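You operate a simulated robot arm through the tools that you are given. There is no shell and no other tool. Be economical: measure what you need, move in short steps, check, and stop when the job is done.

You run a simulated robot arm. Do the job below in one go: nothing can be reset, and whatever is moved stays where it is left.

JOB
Take the teal-banded cup from the small table top and put it on the sample table top.

Only the result counts: the job must be done as asked and must still hold three seconds after the hand-in. Knocking over, shifting, dropping, spilling or breaking anything else fails it.

ROBOT AND FRAMES
A 7-joint arm with a two-finger parallel gripper, fixed in place. Base frame: the origin is at the foot of the arm, x ahead of it, y to its left, z up; the work surface is at about z = 0. Units: mm, rad, N and s.
With the tool pointing down near the work surface it reaches from about 220 to 580 mm from the base axis. Its first joint turns from -1.152 to 1.152 rad. Payload 2.5 kg.
Tool frame: the origin (TCP) lies between the finger pads and is the grasp point; the fingertips stand 23 mm ahead of it; z points along the fingers, y is the line along which they close. Largest opening 94 mm; finger width 38, thickness 10; the body of the gripper, 54 by 96 mm, starts 39 mm behind the TCP.
Orientation is that of the tool frame in the base frame, as a unit quaternion [x, y, z, w]. With the fingers straight down and closing along the base's y, the tool's x points along the base's -x, its y along +y and its z along -z.

CONTROLS
- The arm moves only by the tool jog_arm. Its argument "increments" is a list of rows, each an object (a shift or turn left out is 0, a gripper value left out holds the last) with "fingers": the opening, from 0 (shut) to 1 (fully open); "delta_pos": the shift along the base's x, y, z in mm, a list of three; "turn": the turn, a rotation vector about the base's x, y, z in rad, a list of three. In form: [{"fingers": fingers, "delta_pos": [tx, ty, tz], "turn": [ax, ay, az]}, ...]. A call has 1 to 20 rows; each row shifts and turns the commanded pose from where the row before left it. Rows are played at 5 a second. More than 50 mm and 0.15 rad between two rows, or a gripper value outside its range, and nothing of the call is played. Where a pose cannot be reached the arm comes as near as it can. A force on the tool above 40 N (or 10 N above the force at the start of the call, whichever is more), or a blocked arm, ends the call early, and 0.2 s more pass. The fingers move at their own pace (about 108 mm/s each) and stop on an object; they squeeze with about 30 N. The grip force told is the motor's: it shows also when the fingers shut on nothing. Time passes only in rows, and 0.2 s behind the last, so rows that do not move let the fingers close. The reply holds the time, the measured pose of the TCP, the force on the tool along the base axes, the opening and the grip force, in the units named above and with some noise, and new pictures: "views" is both (left out), scene, wrist or none.
- Cameras (640 x 400 px; columns grow to the right, rows downward): "scene" is fixed at [120.8, -418.6, 523.8]; the picture's right is [0.76, -0.65, 0.00], its down [-0.48, -0.56, -0.67] and it looks along [0.44, 0.51, -0.74] (base axes); focal length 214 px, centre (320, 200). "wrist" rides on the gripper at [-39, 0, -44] in the tool frame; the picture's right is [0.00, -1.00, 0.00], its down [0.97, 0.00, -0.24] and it looks along [0.24, 0.00, 0.97] (tool axes); focal length 218 px, centre (320, 200).
- pixel_to_xyz(camera, pixels): for up to 12 pixels [column, row] of the newest picture of that camera ("zoom" is the newest enlarged one), the place [x, y, z] in the base frame of the surface seen there, good to about 2 mm. No time passes.
- inspect(camera, box): a new picture of the part [left, top, right, bottom] of that camera's present view, enlarged. No time passes.
- close_job(): hands the job in; it is judged then, once.

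Go step by step. Measure first, check grasps and placings, and put right what went wrong. The budget is 60 turns and 120 pictures, counting those below and the enlarged ones. Unless the task says otherwise, let go and move clear before handing in, and close with one line.

The tools are called after "Call:" by a JSON object that holds its "fn" and its "kwargs". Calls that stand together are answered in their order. jog_arm: Moves the arm, as the interface text tells. Its arguments: {"type":"object","properties":{"increments":{"type":"array"},"views":{"type":"string","enum":["both","scene","wrist","none"]}},"required":["increments"]} The other tools are called the same way: pixel_to_xyz (camera, pixels) gives the place of the surface under pixels of a picture; inspect (camera, box) takes an enlarged picture of a part of a camera's view; close_job () hands the job in.

At the start:

```text
time: 0.0
eef_pos: [333.8, -68.3, 260.2]
orientation: [-0.001, 1.0, 0.0, 0.0]
contact_force: [0.2, 0.0, 0.2]
gripper_width: 94.1
grasp_force: 0.1
```

scene: 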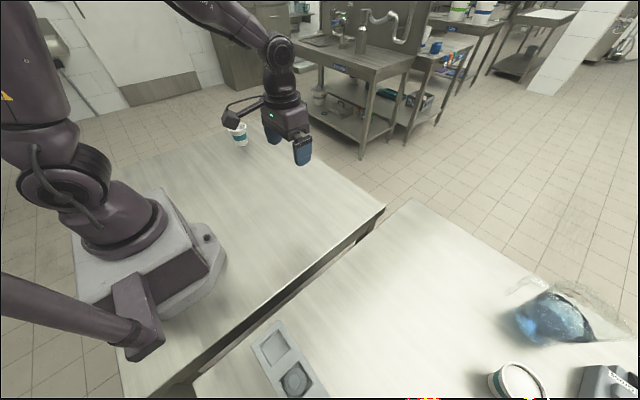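
wrist: 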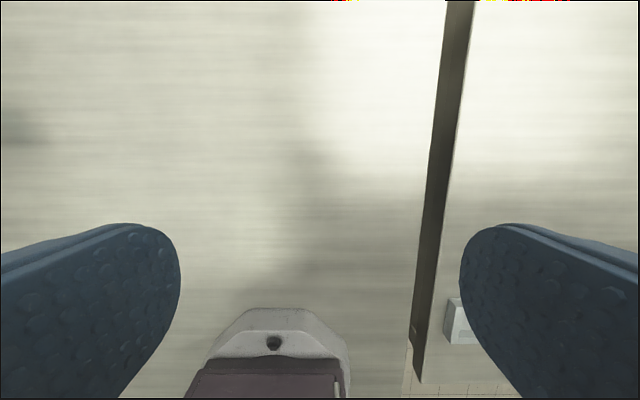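

The scene shows two tables with a gap between them, one cup near (238,133) and another near (515,380). I'll enlarge both and measure.

Call:
{"fn": "inspect", "kwargs": {"camera": "scene", "box": [190, 90, 320, 171]}}

Call:
{"fn": "inspect", "kwargs": {"camera": "scene", "box": [440, 260, 640, 400]}}

Call:
{"fn": "pixel_to_xyz", "kwargs": {"camera": "scene", "pixels": [[238, 127], [240, 140], [240, 147], [515, 372], [498, 380], [300, 200], [383, 207], [410, 202], [280, 350], [295, 380], [450, 300], [550, 320]]}}

```text
4.92 times, centred on (255, 130) of scene
```

zoom: 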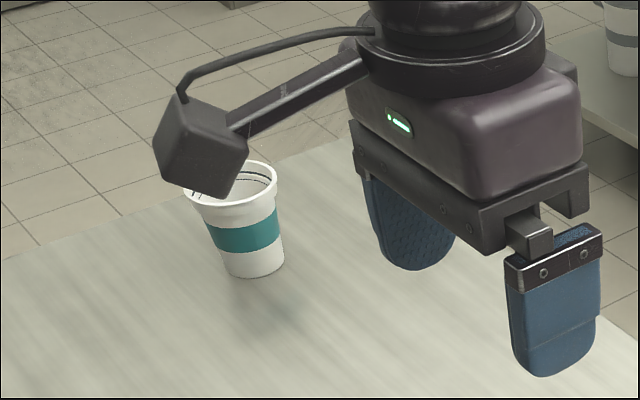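

```text
2.86 times, centred on (540, 330) of scene
```

zoom: 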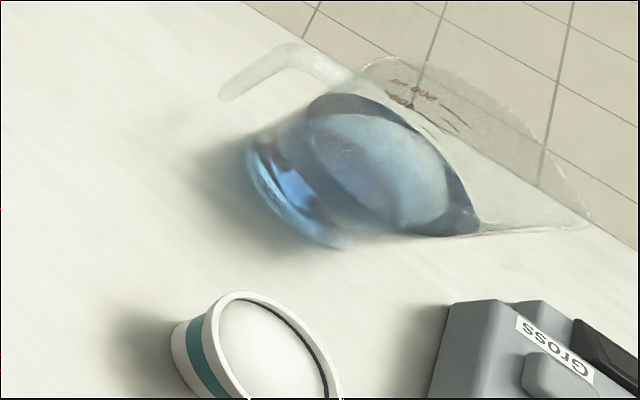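

```text
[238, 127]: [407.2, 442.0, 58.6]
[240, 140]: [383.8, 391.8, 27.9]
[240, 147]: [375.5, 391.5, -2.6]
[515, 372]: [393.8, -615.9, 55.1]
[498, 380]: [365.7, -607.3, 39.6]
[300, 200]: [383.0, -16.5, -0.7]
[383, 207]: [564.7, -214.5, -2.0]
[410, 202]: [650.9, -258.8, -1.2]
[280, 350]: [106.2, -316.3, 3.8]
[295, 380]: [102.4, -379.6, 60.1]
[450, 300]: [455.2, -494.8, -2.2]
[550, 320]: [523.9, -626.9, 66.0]
```

Both cups carry teal bands, one on each table, so the left cup at about (395,415) on the arm's table looks like the target. I need to tell the tables apart, so I'll raise the hand and look over the right-hand table.

Call:
{"fn": "jog_arm", "kwargs": {"increments": [{"delta_pos": [0, -30, 30], "turn": [-0.1, 0, 0]}, {"delta_pos": [0, -30, 30], "turn": [-0.1, 0, 0]}, {"delta_pos": [0, -30, 30], "turn": [-0.1, 0, 0]}, {"delta_pos": [0, -30, 20], "turn": [-0.1, 0, 0]}, {"delta_pos": [0, -20, 0], "turn": [-0.1, 0, 0]}, {"delta_pos": [0, 0, 0]}, {"delta_pos": [0, 0, 0]}]}}

```text
time: 1.6
eef_pos: [331.7, -208.9, 370.0]
orientation: [0.0, 0.969, -0.249, 0.0]
contact_force: [0.5, 0.6, 0.3]
gripper_width: 94.0
grasp_force: 0.0
```

scene: 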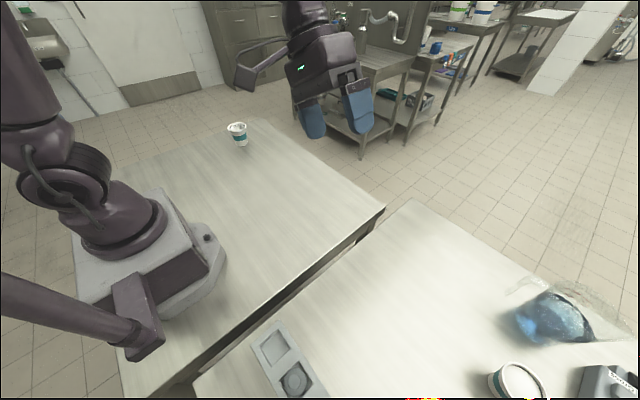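
wrist: 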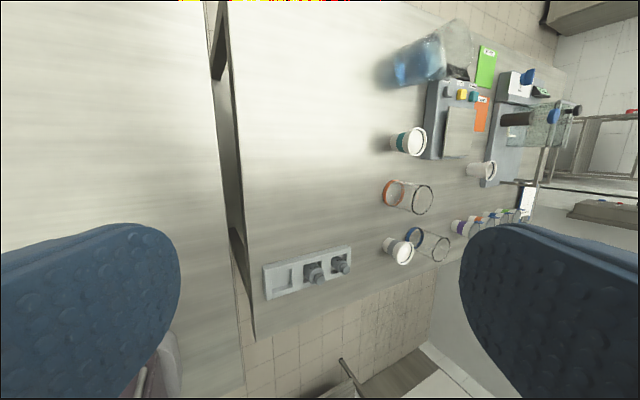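

The right-hand table holds the scale, jug and samples, so it is the sample table; the arm's table holds only the cup at (238,133). I'll look at the cup closely now that the hand is out of the way, and check a free spot for placing it.

Call:
{"fn": "pixel_to_xyz", "kwargs": {"camera": "scene", "pixels": [[384, 209], [398, 212], [355, 245], [410, 260], [430, 290], [380, 300], [300, 300]]}}

Call:
{"fn": "inspect", "kwargs": {"camera": "scene", "box": [214, 115, 262, 145]}}

Call:
{"fn": "inspect", "kwargs": {"camera": "wrist", "box": [340, 0, 580, 280]}}

```text
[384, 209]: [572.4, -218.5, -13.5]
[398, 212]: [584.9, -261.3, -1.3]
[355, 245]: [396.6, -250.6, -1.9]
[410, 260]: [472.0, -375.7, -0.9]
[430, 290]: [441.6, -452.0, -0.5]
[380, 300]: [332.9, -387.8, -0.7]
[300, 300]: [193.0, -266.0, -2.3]
```

```text
13.33 times, centred on (238, 130) of scene
```

zoom: 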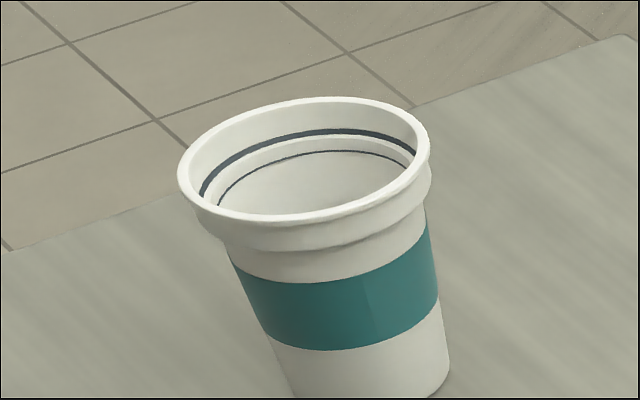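

```text
1.43 times, centred on (460, 140) of wrist
```

zoom: 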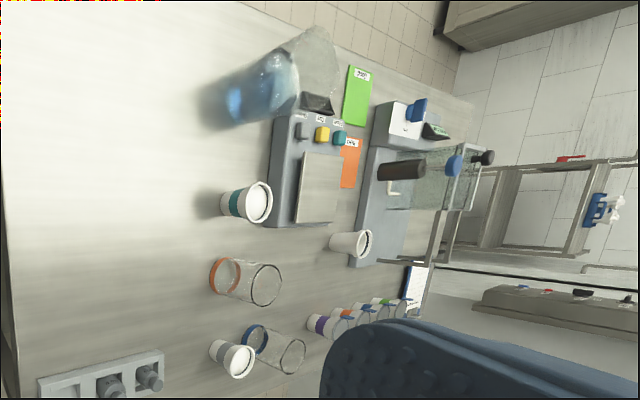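

The cup is upright and seems open on top; the whole right table around (430,-370) is free at z≈-1. I'll measure the cup's rim and wall in a fresh zoom.

Call:
{"fn": "inspect", "kwargs": {"camera": "scene", "box": [214, 120, 262, 150]}}

Call:
{"fn": "pixel_to_xyz", "kwargs": {"camera": "zoom", "pixels": [[190, 105], [310, 148], [424, 85], [320, 35], [300, 120], [320, 85], [335, 240], [280, 240], [420, 200], [365, 320], [360, 350], [255, 210]]}}

```text
13.33 times, centred on (238, 135) of scene
```

zoom: 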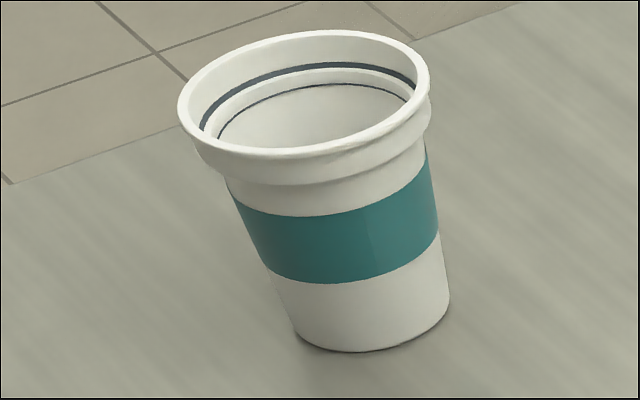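

```text
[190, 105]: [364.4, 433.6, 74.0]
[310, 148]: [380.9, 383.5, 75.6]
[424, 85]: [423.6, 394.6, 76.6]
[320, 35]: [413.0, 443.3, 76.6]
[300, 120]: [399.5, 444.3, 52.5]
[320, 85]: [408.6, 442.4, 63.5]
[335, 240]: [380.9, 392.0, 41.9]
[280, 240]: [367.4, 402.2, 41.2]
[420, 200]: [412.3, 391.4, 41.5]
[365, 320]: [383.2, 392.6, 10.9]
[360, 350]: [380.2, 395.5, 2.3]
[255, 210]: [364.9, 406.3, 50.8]
```

The cup's centre is about (395,413.5), rim diameter about 70 and height 77, with the narrower body below. I'll level the hand, move above the cup at about z=200 with the tool turned to the arm's azimuth, and check.

Call:
{"fn": "jog_arm", "kwargs": {"increments": [{"fingers": 1, "delta_pos": [0, 45, -24], "turn": [0.1, 0, 0]}, {"delta_pos": [0, 45, -24], "turn": [0.1, 0, 0]}, {"delta_pos": [0, 45, -24], "turn": [0.1, 0, 0]}, {"delta_pos": [0, 45, -24], "turn": [0.1, 0, 0]}, {"delta_pos": [0, 45, -24], "turn": [0.1, 0, 0]}, {"delta_pos": [7, 44, -5], "turn": [0, 0, 0.09]}, {"delta_pos": [7, 44, -5], "turn": [0, 0, 0.09]}, {"delta_pos": [7, 44, -5], "turn": [0, 0, 0.09]}, {"delta_pos": [7, 44, -5], "turn": [0, 0, 0.09]}, {"delta_pos": [7, 44, -5], "turn": [0, 0, 0.09]}, {"delta_pos": [7, 44, -5], "turn": [0, 0, 0.09]}, {"delta_pos": [7, 44, -5], "turn": [0, 0, 0.09]}, {"delta_pos": [7, 44, -5], "turn": [0, 0, 0.09]}, {"delta_pos": [6, 44, -5], "turn": [0, 0, 0.09]}, {}, {}, {}]}}

```text
refused: row 1 steps farther than a row can; nothing moved
```

The call was refused because the step came to 51 mm; I'll shorten the rows slightly.

Call:
{"fn": "jog_arm", "kwargs": {"increments": [{"fingers": 1, "delta_pos": [0, 43, -24], "turn": [0.1, 0, 0]}, {"delta_pos": [0, 43, -24], "turn": [0.1, 0, 0]}, {"delta_pos": [0, 43, -24], "turn": [0.1, 0, 0]}, {"delta_pos": [0, 43, -24], "turn": [0.1, 0, 0]}, {"delta_pos": [0, 43, -24], "turn": [0.1, 0, 0]}, {"delta_pos": [7, 45, -5], "turn": [0, 0, 0.09]}, {"delta_pos": [7, 45, -5], "turn": [0, 0, 0.09]}, {"delta_pos": [7, 45, -5], "turn": [0, 0, 0.09]}, {"delta_pos": [7, 45, -5], "turn": [0, 0, 0.09]}, {"delta_pos": [7, 45, -5], "turn": [0, 0, 0.09]}, {"delta_pos": [7, 45, -5], "turn": [0, 0, 0.09]}, {"delta_pos": [7, 45, -5], "turn": [0, 0, 0.09]}, {"delta_pos": [7, 45, -5], "turn": [0, 0, 0.09]}, {"delta_pos": [6, 45, -5], "turn": [0, 0, 0.09]}, {}, {}, {}]}}

```text
time: 5.2
eef_pos: [394.9, 411.0, 204.8]
orientation: [-0.394, 0.919, 0.0, 0.0]
contact_force: [0.4, 0.0, 0.2]
gripper_width: 94.0
grasp_force: 0.1
```

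scene: 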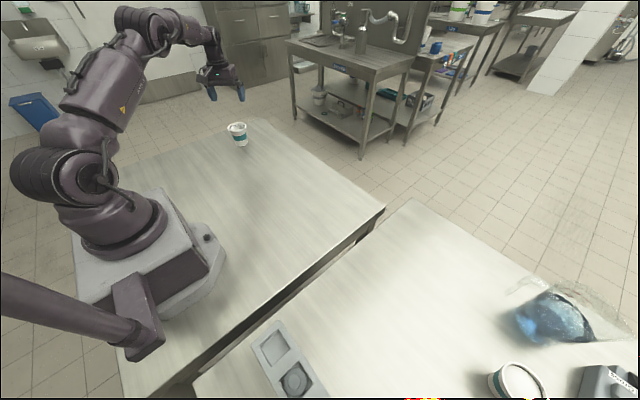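
wrist: 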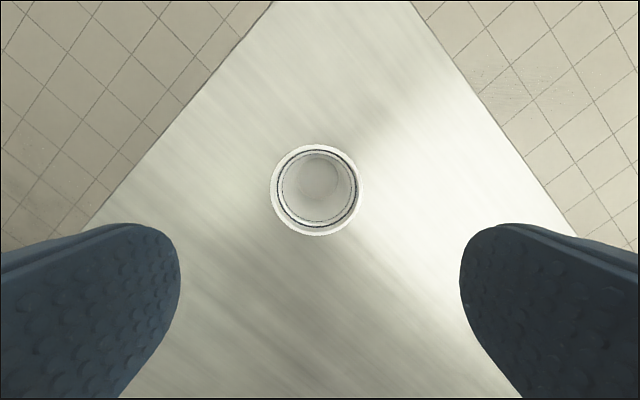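

The cup is in the wrist view, centred at (316,190), and it appears empty. I'll measure the rim from above.

Call:
{"fn": "pixel_to_xyz", "kwargs": {"camera": "wrist", "pixels": [[273, 190], [360, 190], [316, 147], [316, 233], [318, 180], [320, 205]]}}

```text
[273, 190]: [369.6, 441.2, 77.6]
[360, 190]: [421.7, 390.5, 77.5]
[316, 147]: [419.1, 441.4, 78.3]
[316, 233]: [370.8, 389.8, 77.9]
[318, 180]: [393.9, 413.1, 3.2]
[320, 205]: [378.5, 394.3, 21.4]
```

The rim centre is (395.5,415.7) and its diameter is about 72; the floor is at z=3, so the cup is empty. I'll correct by about 4.5 mm in y and come down to z≈54.

Call:
{"fn": "jog_arm", "kwargs": {"increments": [{"delta_pos": [0.5, 4.5, -20]}, {"delta_pos": [0, 0, -30]}, {"delta_pos": [0, 0, -30]}, {"delta_pos": [0, 0, -25]}, {"delta_pos": [0, 0, -20]}, {"delta_pos": [0, 0, -15]}, {"delta_pos": [0, 0, -11]}, {}, {}]}}

```text
time: 7.2
eef_pos: [396.2, 416.8, 54.1]
orientation: [-0.394, 0.919, 0.001, 0.001]
contact_force: [-1.1, 0.0, 0.3]
gripper_width: 94.2
grasp_force: 0.0
```

scene: 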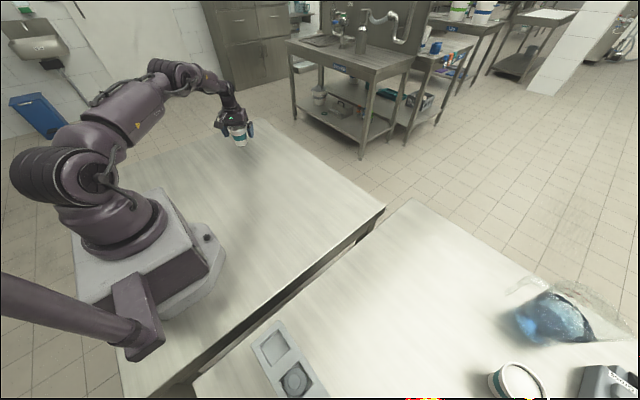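
wrist: 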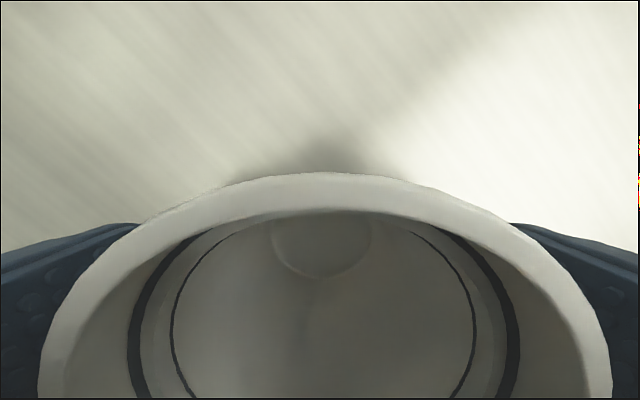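

The fingers straddle the rim evenly and nothing has been touched. I'll close the fingers and wait for the grip to settle.

Call:
{"fn": "jog_arm", "kwargs": {"increments": [{"fingers": 0}, {}, {}, {}], "views": "wrist"}}

```text
time: 8.2
eef_pos: [396.1, 416.4, 54.3]
orientation: [-0.394, 0.919, 0.0, -0.001]
contact_force: [0.3, -0.6, -0.1]
gripper_width: 64.9
grasp_force: 30.1
```

wrist: 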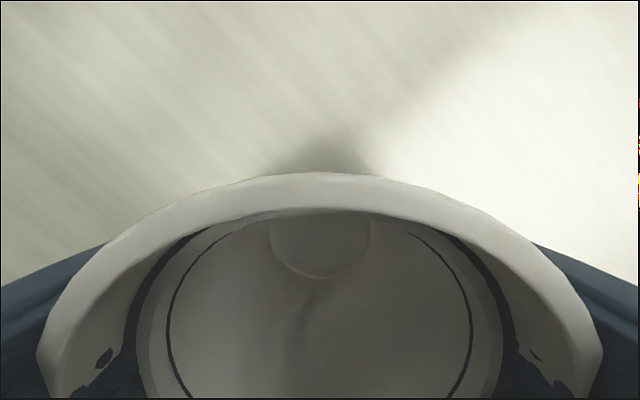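

The grip holds at 64.9 mm with 30 N. I'll lift straight up and check that the cup comes along.

Call:
{"fn": "jog_arm", "kwargs": {"increments": [{"delta_pos": [0, 0, 10]}, {"delta_pos": [0, 0, 20]}, {"delta_pos": [0, 0, 30]}, {"delta_pos": [0, 0, 30]}, {"delta_pos": [0, 0, 30]}, {}]}}

```text
time: 9.6
eef_pos: [395.1, 416.1, 174.2]
orientation: [-0.394, 0.919, 0.0, 0.0]
contact_force: [-0.3, 0.0, 0.6]
gripper_width: 65.2
grasp_force: 30.5
```

scene: 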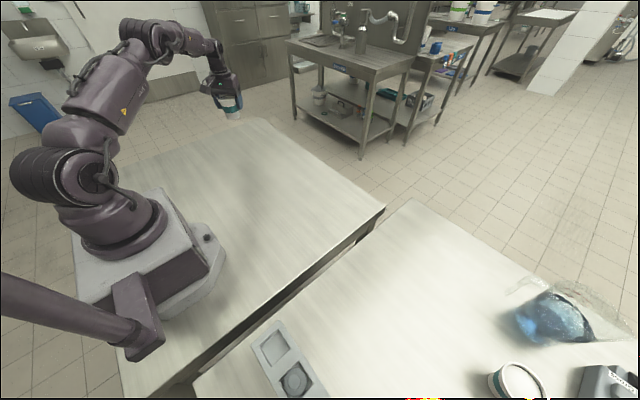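
wrist: 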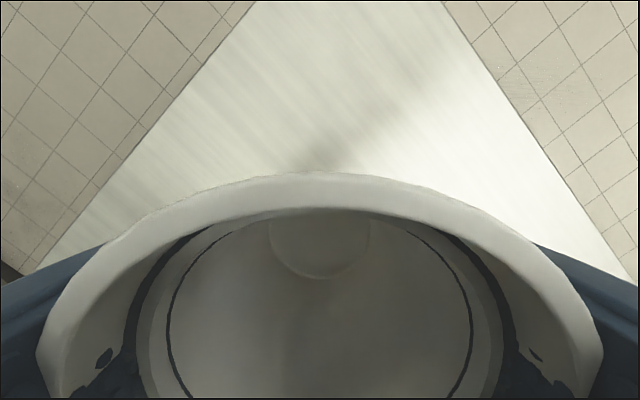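

The cup hangs level in the grip, unchanged at 65 mm. I'll carry it at z≈170 to (390,-360) over the free part of the sample table.

Call:
{"fn": "jog_arm", "kwargs": {"increments": [{"delta_pos": [0, -20, 0], "turn": [0, 0, -0.04]}, {"delta_pos": [0, -43, 0], "turn": [0, 0, -0.086]}, {"delta_pos": [0, -43, 0], "turn": [0, 0, -0.086]}, {"delta_pos": [0, -43, 0], "turn": [0, 0, -0.086]}, {"delta_pos": [0, -43, 0], "turn": [0, 0, -0.086]}, {"delta_pos": [0, -43, 0], "turn": [0, 0, -0.086]}, {"delta_pos": [0, -43, 0], "turn": [0, 0, -0.086]}, {"delta_pos": [0, -43, 0], "turn": [0, 0, -0.086]}, {"delta_pos": [0, -43, 0], "turn": [0, 0, -0.086]}, {"delta_pos": [0, -43, 0], "turn": [0, 0, -0.086]}, {"delta_pos": [0, -43, 0], "turn": [0, 0, -0.086]}, {"delta_pos": [0, -43, 0], "turn": [0, 0, -0.086]}, {"delta_pos": [0, -43, 0], "turn": [0, 0, -0.086]}, {"delta_pos": [0, -43, 0], "turn": [0, 0, -0.086]}, {"delta_pos": [0, -43, 0], "turn": [0, 0, -0.086]}, {"delta_pos": [0, -43, 0], "turn": [0, 0, -0.086]}, {"delta_pos": [0, -43, 0], "turn": [0, 0, -0.086]}, {"delta_pos": [0, -43, 0], "turn": [0, 0, -0.086]}, {"delta_pos": [-5, -25, 0], "turn": [0, 0, -0.053]}, {}]}}

```text
time: 13.8
eef_pos: [389.4, -361.0, 174.0]
orientation: [0.365, 0.931, 0.0, -0.001]
contact_force: [0.6, -0.7, 0.2]
gripper_width: 64.8
grasp_force: 29.8
```

scene: 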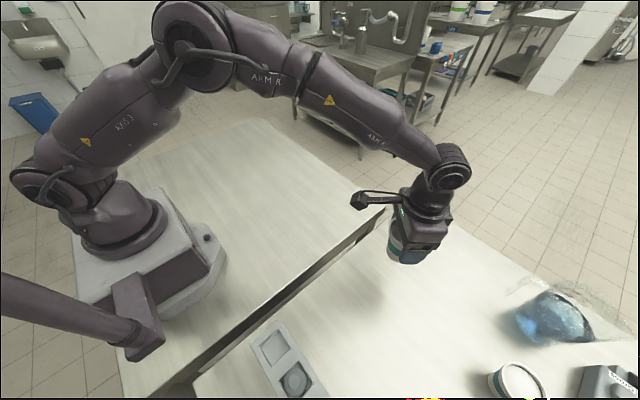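
wrist: 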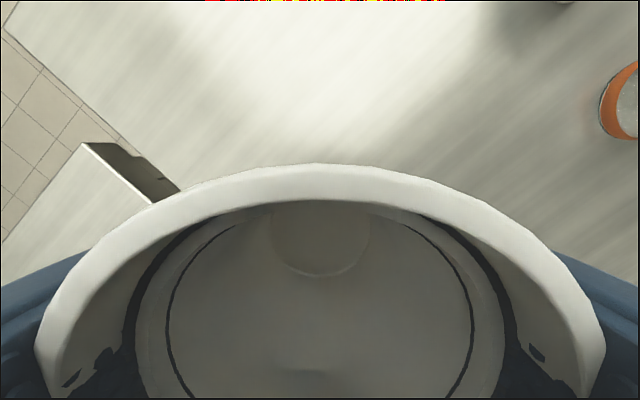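

The cup is over the sample table, with an orange-banded beaker in the wrist view at (620,100). I'll check that distance and the cup's level before lowering.

Call:
{"fn": "pixel_to_xyz", "kwargs": {"camera": "wrist", "pixels": [[603, 105], [160, 195], [530, 10], [450, 120], [300, 100]]}}

Call:
{"fn": "inspect", "kwargs": {"camera": "scene", "box": [350, 180, 480, 280]}}

```text
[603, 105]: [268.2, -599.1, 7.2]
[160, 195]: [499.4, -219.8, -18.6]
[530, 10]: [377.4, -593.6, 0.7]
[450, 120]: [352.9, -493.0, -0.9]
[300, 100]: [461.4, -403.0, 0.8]
```

```text
4.00 times, centred on (415, 230) of scene
```

zoom: 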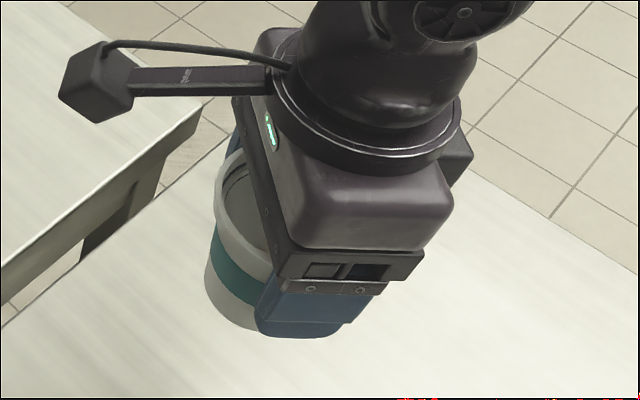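

Everything else is over 200 mm away and the cup looks level. I'll lower it to about z=60, then ease down.

Call:
{"fn": "jog_arm", "kwargs": {"increments": [{"delta_pos": [0, 0, -30]}, {"delta_pos": [0, 0, -30]}, {"delta_pos": [0, 0, -25]}, {"delta_pos": [0, 0, -15]}, {"delta_pos": [0, 0, -8]}, {"delta_pos": [0, 0, -4]}, {"delta_pos": [0, 0, -3]}, {"delta_pos": [0, 0, -2]}, {}]}}

```text
time: 15.8
eef_pos: [391.0, -360.5, 58.1]
orientation: [0.364, 0.932, 0.0, 0.0]
contact_force: [-0.7, 0.2, 1.3]
gripper_width: 64.9
grasp_force: 29.4
```

scene: 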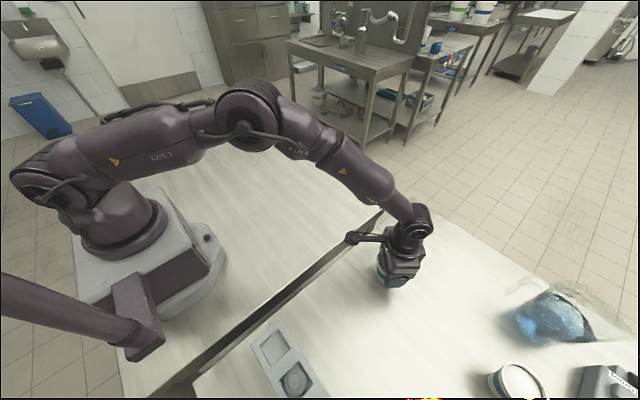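
wrist: 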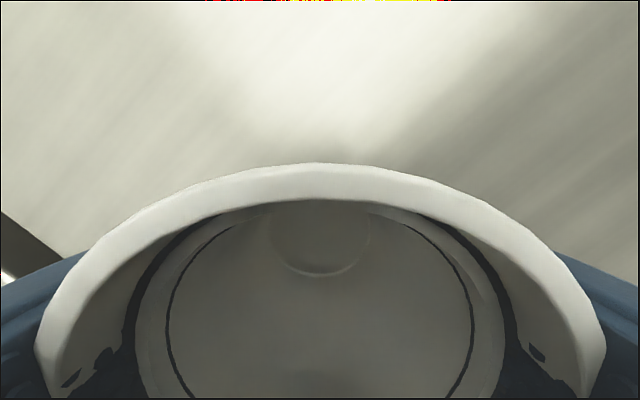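

There is no clear contact yet at z=58.1, and I expect it near 54. I'll go down in 1 mm steps.

Call:
{"fn": "jog_arm", "kwargs": {"increments": [{"delta_pos": [0, 0, -1]}, {"delta_pos": [0, 0, -1]}, {"delta_pos": [0, 0, -1]}, {"delta_pos": [0, 0, -0.7]}, {}], "views": "wrist"}}

```text
time: 17.0
eef_pos: [390.7, -360.3, 54.2]
orientation: [0.364, 0.931, -0.001, 0.001]
contact_force: [-0.6, -0.2, 6.3]
gripper_width: 65.0
grasp_force: 30.0
```

wrist: 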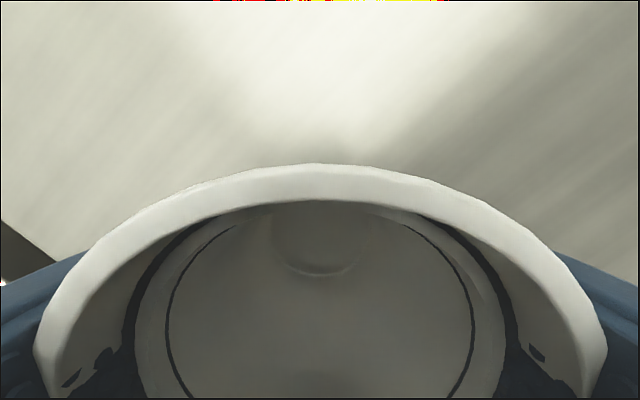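

The force on z rose to 6.3 N, so the cup's base is on the table. I'll open the fingers gradually.

Call:
{"fn": "jog_arm", "kwargs": {"increments": [{"fingers": 0.7}, {"fingers": 0.74}, {"fingers": 0.8}, {"fingers": 0.9}, {"fingers": 1}, {}, {}]}}

```text
time: 18.6
eef_pos: [390.1, -359.9, 52.4]
orientation: [0.365, 0.931, 0.0, 0.0]
contact_force: [-0.3, -0.5, -0.2]
gripper_width: 94.1
grasp_force: 0.1
```

scene: 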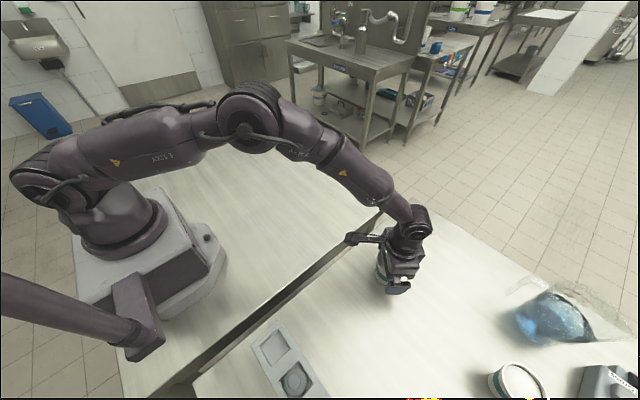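
wrist: 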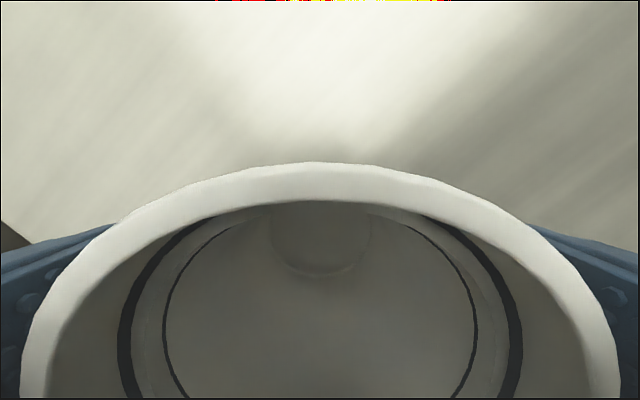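

The fingers are fully open with no load and the cup stands. I'll retreat straight up and then back, and check.

Call:
{"fn": "jog_arm", "kwargs": {"increments": [{"delta_pos": [0, 0, 10]}, {"delta_pos": [0, 0, 20]}, {"delta_pos": [0, 0, 30]}, {"delta_pos": [0, 0, 40]}, {"delta_pos": [0, 0, 40]}, {"delta_pos": [-20, 40, 10]}, {"delta_pos": [-20, 40, 10]}, {"delta_pos": [-20, 40, 10]}, {}]}}

Call:
{"fn": "inspect", "kwargs": {"camera": "scene", "box": [340, 220, 460, 300]}}

```text
time: 20.6
eef_pos: [329.8, -240.3, 224.0]
orientation: [0.364, 0.931, 0.001, 0.0]
contact_force: [-0.8, 0.2, 0.0]
gripper_width: 94.2
grasp_force: 0.1
```

scene: 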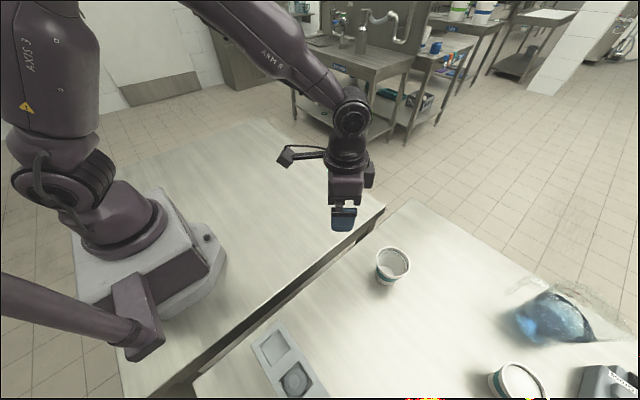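
wrist: 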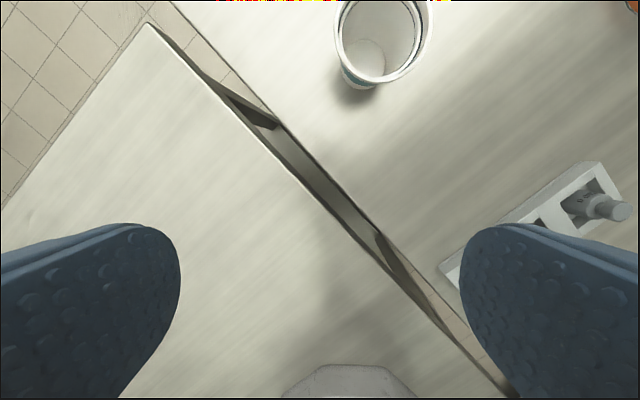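

```text
5.00 times, centred on (400, 260) of scene
```

zoom: 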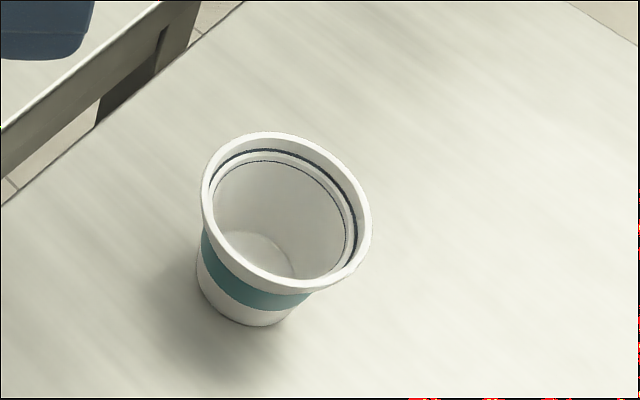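

The teal-banded cup stands upright on the sample table at scene (393,265), the hand is clear and nothing else has moved. I'll hand in.

Call:
{"fn": "close_job", "kwargs": {}}

```text
The job is handed in.
```

The teal-banded cup from the small table now stands upright on the sample table at about (390, -360) mm. The hand is clear, the pictures show nothing else moved, and the job is handed in.
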